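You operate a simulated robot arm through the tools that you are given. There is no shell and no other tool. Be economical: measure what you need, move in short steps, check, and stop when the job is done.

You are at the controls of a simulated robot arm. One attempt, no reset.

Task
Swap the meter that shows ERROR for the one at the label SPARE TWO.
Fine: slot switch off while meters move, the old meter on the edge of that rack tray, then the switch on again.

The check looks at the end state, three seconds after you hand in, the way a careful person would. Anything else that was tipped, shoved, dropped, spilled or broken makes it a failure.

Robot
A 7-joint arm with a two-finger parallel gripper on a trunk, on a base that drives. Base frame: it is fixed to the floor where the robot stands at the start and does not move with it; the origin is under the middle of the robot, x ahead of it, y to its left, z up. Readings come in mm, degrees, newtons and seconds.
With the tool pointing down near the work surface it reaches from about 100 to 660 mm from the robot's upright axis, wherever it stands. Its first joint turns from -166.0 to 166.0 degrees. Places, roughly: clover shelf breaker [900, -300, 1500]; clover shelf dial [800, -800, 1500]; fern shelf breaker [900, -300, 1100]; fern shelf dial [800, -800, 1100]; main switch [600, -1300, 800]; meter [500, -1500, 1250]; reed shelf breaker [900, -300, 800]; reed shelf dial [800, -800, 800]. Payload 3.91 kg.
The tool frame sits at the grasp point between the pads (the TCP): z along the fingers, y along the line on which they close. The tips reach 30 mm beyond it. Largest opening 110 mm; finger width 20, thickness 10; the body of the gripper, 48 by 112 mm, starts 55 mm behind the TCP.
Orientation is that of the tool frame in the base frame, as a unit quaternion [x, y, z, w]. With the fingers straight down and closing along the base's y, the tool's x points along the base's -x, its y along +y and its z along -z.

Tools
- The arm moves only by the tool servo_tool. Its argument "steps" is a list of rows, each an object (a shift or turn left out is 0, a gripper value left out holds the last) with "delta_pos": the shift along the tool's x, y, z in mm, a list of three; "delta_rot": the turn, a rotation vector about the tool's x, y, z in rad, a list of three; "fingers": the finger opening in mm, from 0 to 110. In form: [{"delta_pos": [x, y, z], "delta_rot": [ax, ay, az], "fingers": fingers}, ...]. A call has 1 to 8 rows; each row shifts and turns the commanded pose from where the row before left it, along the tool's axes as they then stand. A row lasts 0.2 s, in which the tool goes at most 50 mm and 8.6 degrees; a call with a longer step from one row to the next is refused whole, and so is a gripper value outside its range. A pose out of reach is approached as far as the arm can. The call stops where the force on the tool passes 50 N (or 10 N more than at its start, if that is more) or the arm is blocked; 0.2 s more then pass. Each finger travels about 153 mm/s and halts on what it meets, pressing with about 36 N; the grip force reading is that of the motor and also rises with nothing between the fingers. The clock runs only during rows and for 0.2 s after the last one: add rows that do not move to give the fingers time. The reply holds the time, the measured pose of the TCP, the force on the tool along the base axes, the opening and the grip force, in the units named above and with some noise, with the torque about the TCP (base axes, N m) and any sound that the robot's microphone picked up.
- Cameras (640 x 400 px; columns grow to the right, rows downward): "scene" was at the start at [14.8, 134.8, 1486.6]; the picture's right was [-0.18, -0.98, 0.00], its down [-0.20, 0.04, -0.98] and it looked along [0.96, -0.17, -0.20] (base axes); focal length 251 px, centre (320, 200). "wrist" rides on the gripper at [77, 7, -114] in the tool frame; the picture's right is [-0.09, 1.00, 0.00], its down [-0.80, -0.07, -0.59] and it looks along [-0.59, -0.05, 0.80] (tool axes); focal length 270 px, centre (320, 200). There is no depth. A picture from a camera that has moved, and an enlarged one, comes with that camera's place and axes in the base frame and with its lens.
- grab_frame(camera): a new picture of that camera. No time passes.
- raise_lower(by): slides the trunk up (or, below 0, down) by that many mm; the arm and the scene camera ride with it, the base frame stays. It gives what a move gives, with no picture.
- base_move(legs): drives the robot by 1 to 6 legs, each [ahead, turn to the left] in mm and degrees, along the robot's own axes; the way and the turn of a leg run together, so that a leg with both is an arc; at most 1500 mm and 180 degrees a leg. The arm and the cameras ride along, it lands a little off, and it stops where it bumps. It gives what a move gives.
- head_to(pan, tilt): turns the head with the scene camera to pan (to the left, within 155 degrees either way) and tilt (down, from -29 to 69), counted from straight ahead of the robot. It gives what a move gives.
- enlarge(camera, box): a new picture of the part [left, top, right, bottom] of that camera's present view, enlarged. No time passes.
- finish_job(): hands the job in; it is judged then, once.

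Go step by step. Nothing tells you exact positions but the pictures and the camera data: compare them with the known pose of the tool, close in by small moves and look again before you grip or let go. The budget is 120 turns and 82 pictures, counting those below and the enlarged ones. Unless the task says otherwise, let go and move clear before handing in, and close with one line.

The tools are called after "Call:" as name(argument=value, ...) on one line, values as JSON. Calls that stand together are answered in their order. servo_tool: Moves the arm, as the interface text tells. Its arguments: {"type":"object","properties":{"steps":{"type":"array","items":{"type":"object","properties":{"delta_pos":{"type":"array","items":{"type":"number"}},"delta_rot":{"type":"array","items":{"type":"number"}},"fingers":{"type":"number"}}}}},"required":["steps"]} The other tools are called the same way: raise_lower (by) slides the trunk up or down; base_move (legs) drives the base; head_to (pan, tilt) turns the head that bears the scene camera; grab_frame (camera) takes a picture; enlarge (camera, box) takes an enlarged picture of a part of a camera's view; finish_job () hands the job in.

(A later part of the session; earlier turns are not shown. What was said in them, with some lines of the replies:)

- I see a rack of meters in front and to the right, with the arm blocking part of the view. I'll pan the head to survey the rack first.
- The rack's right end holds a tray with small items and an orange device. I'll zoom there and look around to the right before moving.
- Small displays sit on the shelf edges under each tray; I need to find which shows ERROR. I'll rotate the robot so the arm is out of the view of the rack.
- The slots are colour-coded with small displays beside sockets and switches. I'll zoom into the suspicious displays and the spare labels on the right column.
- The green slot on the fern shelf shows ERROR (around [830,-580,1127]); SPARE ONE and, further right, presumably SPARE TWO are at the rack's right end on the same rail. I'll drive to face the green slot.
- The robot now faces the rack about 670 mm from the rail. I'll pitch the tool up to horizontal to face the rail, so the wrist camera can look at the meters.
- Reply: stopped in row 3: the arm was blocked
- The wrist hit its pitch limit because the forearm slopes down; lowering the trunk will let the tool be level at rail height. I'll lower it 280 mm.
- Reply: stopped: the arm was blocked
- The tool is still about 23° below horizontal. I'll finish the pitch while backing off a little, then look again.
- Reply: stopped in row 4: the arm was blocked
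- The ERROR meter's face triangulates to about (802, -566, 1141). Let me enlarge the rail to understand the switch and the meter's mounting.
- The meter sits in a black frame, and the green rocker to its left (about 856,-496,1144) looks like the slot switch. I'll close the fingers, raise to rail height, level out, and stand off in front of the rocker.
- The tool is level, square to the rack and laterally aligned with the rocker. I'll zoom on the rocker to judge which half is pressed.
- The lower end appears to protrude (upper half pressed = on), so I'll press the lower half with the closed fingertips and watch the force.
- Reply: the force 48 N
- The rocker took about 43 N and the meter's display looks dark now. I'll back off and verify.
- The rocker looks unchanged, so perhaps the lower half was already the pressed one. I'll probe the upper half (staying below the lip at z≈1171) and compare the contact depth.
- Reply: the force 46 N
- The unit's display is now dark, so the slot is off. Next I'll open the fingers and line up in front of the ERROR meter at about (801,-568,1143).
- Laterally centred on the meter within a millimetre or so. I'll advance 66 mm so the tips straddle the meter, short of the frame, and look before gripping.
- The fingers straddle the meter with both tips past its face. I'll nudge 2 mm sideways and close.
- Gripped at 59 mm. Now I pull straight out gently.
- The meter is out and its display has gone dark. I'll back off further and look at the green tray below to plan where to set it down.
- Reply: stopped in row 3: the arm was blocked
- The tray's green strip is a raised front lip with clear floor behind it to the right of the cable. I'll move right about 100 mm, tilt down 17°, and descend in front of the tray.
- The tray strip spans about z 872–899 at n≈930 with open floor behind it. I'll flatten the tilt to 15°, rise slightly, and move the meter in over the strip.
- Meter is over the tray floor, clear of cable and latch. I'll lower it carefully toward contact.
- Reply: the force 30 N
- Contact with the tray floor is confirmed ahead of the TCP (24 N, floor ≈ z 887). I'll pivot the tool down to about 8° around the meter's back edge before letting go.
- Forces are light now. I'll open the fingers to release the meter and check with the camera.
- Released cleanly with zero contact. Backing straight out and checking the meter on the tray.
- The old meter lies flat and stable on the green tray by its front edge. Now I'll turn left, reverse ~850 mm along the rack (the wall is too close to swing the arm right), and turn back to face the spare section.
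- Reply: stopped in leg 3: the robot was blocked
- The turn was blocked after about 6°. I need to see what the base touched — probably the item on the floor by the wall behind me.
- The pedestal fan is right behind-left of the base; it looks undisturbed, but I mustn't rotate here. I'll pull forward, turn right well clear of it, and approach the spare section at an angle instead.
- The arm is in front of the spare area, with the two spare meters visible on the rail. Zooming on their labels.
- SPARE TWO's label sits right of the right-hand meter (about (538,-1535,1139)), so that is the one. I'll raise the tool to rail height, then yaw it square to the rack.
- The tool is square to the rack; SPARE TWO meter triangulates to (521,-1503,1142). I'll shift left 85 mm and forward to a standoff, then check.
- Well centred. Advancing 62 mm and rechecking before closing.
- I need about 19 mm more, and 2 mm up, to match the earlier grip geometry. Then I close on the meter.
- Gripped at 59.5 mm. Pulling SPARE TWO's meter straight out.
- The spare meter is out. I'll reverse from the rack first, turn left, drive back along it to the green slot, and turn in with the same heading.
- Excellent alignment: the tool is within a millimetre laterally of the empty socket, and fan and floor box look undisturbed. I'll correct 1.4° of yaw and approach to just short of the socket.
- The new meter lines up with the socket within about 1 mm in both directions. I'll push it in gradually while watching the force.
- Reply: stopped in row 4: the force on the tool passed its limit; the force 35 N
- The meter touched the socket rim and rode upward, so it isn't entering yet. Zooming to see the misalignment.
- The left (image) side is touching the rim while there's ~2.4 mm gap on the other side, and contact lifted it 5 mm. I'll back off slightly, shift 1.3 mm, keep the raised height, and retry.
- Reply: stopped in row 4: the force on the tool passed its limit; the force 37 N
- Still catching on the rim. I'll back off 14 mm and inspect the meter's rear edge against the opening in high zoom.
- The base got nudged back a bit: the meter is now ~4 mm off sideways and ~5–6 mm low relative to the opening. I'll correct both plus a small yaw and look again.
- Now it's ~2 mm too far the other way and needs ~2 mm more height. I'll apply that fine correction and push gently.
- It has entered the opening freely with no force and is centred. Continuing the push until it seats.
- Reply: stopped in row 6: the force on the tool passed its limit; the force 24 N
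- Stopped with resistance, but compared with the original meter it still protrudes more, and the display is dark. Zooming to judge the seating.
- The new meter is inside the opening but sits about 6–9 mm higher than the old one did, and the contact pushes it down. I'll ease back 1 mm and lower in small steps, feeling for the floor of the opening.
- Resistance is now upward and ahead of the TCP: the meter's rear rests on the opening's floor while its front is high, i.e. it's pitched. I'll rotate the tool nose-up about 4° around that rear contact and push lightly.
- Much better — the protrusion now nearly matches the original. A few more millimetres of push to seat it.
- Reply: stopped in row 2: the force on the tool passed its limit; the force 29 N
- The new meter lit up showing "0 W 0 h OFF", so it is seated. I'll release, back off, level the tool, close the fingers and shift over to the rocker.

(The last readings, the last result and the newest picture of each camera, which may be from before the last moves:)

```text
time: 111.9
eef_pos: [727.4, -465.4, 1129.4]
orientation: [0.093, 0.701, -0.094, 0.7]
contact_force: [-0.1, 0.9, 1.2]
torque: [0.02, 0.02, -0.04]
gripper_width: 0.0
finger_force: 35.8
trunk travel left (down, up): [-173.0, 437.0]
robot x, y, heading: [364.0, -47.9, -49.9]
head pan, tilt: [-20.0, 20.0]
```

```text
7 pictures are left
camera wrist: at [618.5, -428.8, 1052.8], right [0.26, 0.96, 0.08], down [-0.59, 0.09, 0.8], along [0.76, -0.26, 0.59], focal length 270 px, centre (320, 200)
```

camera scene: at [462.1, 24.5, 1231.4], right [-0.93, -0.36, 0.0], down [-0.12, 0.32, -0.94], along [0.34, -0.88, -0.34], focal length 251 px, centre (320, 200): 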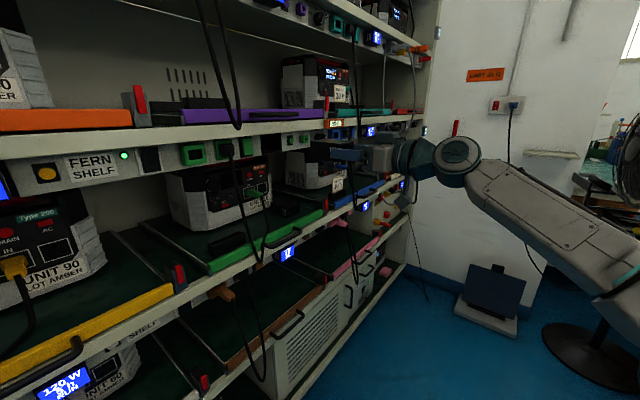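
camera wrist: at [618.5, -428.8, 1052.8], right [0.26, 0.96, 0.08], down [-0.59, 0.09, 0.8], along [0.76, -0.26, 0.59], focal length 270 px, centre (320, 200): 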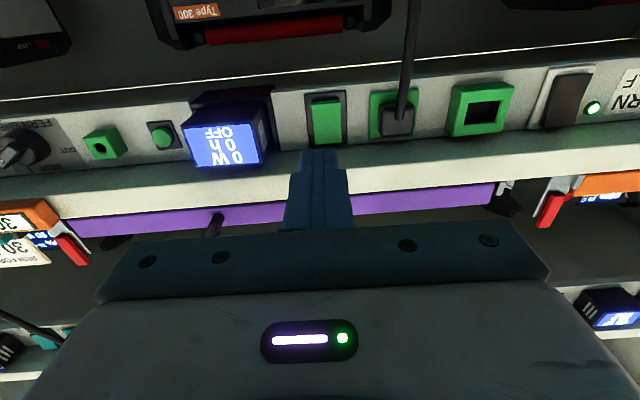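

The new meter holds, displaying OFF. Now pressing the lower half of the rocker to switch the slot on, after a 4 mm sideways correction.

Call:
servo_tool(steps=[{"delta_pos": [0, 4, 35]}, {"delta_pos": [0, 0, 35]}, {"delta_pos": [0, 0, 12]}, {"delta_pos": [0, 0, 5]}, {"delta_pos": [0, 0, 4]}, {"delta_pos": [0, 0, 4]}, {"delta_pos": [0, 0, 4]}])

Call:
servo_tool(steps=[{"delta_pos": [0, 0, -40]}, {"delta_pos": [0, 0, -45]}, {"delta_pos": [0, 0, -15]}, {"delta_pos": [0, 0, 0]}])

Call:
grab_frame(camera="wrist")

```text
time: 113.6
eef_pos: [817.8, -488.4, 1128.8]
orientation: [0.093, 0.703, -0.095, 0.698]
contact_force: [-26.1, 13.8, -3.4]
torque: [-0.17, -0.14, 0.1]
gripper_width: 0.0
finger_force: 35.5
trunk travel left (down, up): [-173.0, 437.0]
robot x, y, heading: [365.6, -43.9, -50.7]
head pan, tilt: [-20.0, 20.0]
stopped in row 7: the force on the tool passed its limit (the readings are from after the stop); the commanded pose is now the measured one
```

```text
time: 114.6
eef_pos: [725.5, -463.2, 1127.9]
orientation: [0.093, 0.704, -0.094, 0.698]
contact_force: [0.8, 0.7, -1.0]
torque: [-0.03, -0.02, -0.01]
gripper_width: 0.1
finger_force: 35.9
trunk travel left (down, up): [-173.0, 437.0]
robot x, y, heading: [363.9, -44.9, -50.1]
head pan, tilt: [-20.0, 20.0]
```

```text
6 pictures are left
camera wrist: at [616.6, -426.3, 1051.6], right [0.26, 0.96, 0.09], down [-0.58, 0.09, 0.81], along [0.77, -0.26, 0.59], focal length 270 px, centre (320, 200)
```

wrist: 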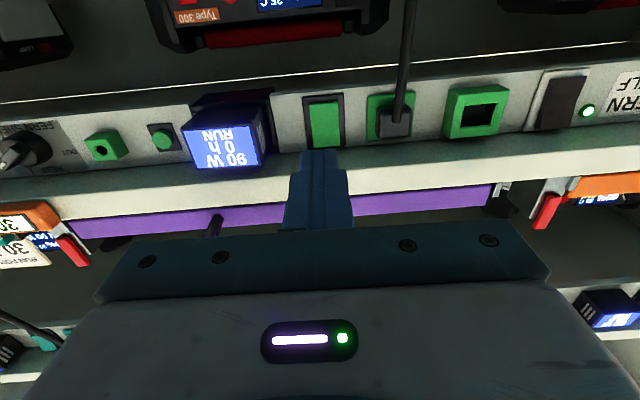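

The meter now shows "90 W 0 h RUN" and the unit's display is back. I'll back the robot clear and take a last look at the old meter and surroundings.

Call:
base_move(legs=[[-150, 0]])

Call:
grab_frame(camera="scene")

Call:
enlarge(camera="scene", box=[180, 100, 400, 260])

```text
time: 116.0
eef_pos: [630.1, -348.2, 1127.4]
orientation: [0.094, 0.703, -0.094, 0.698]
contact_force: [0.3, -0.6, 1.1]
torque: [0.0, 0.01, 0.0]
gripper_width: 0.2
finger_force: 36.3
trunk travel left (down, up): [-173.0, 437.0]
robot x, y, heading: [265.3, 73.8, -50.1]
head pan, tilt: [-20.0, 20.0]
```

```text
5 pictures are left
camera scene: at [364.8, 140.1, 1231.4], right [-0.94, -0.34, 0.0], down [-0.12, 0.32, -0.94], along [0.32, -0.88, -0.34], focal length 251 px, centre (320, 200)
```

scene: 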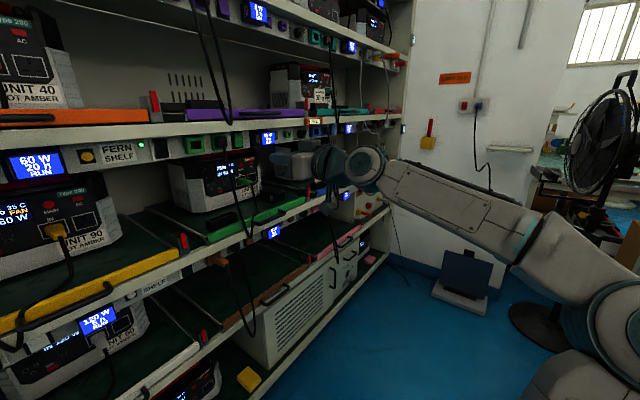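

```text
2.50 times, centred on (290, 180) of scene
camera zoom: at [364.8, 140.1, 1231.4], right [-0.94, -0.34, 0.0], down [-0.12, 0.32, -0.94], along [0.32, -0.88, -0.34], focal length 628 px, centre (395, 250)
```

zoom: 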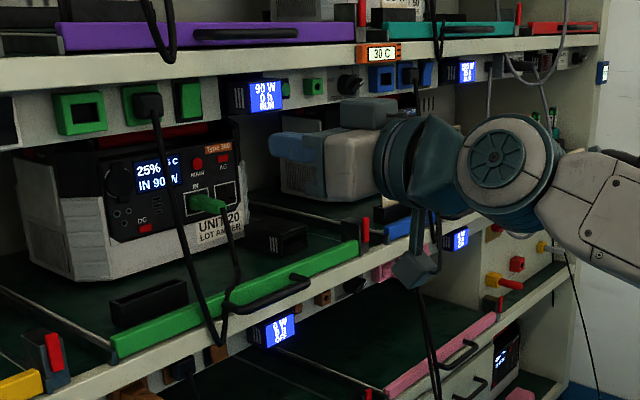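

The new meter is running at 90 W, unit 20 is charging again, the old meter lies flat on the green tray, and everything else looks untouched. I'm handing in.

Call:
finish_job()

```text
The job is handed in.
```

The SPARE TWO meter now sits in the green fern slot, where the ERROR meter was. The slot is switched back on and the meter reads 90 W RUN. The slot was off while the meters moved, and the old meter lies flat on that slot's tray, just behind the front edge. While I was driving, the base was blocked once next to the pedestal fan, but the fan was still standing, apparently unmoved, in the last picture.
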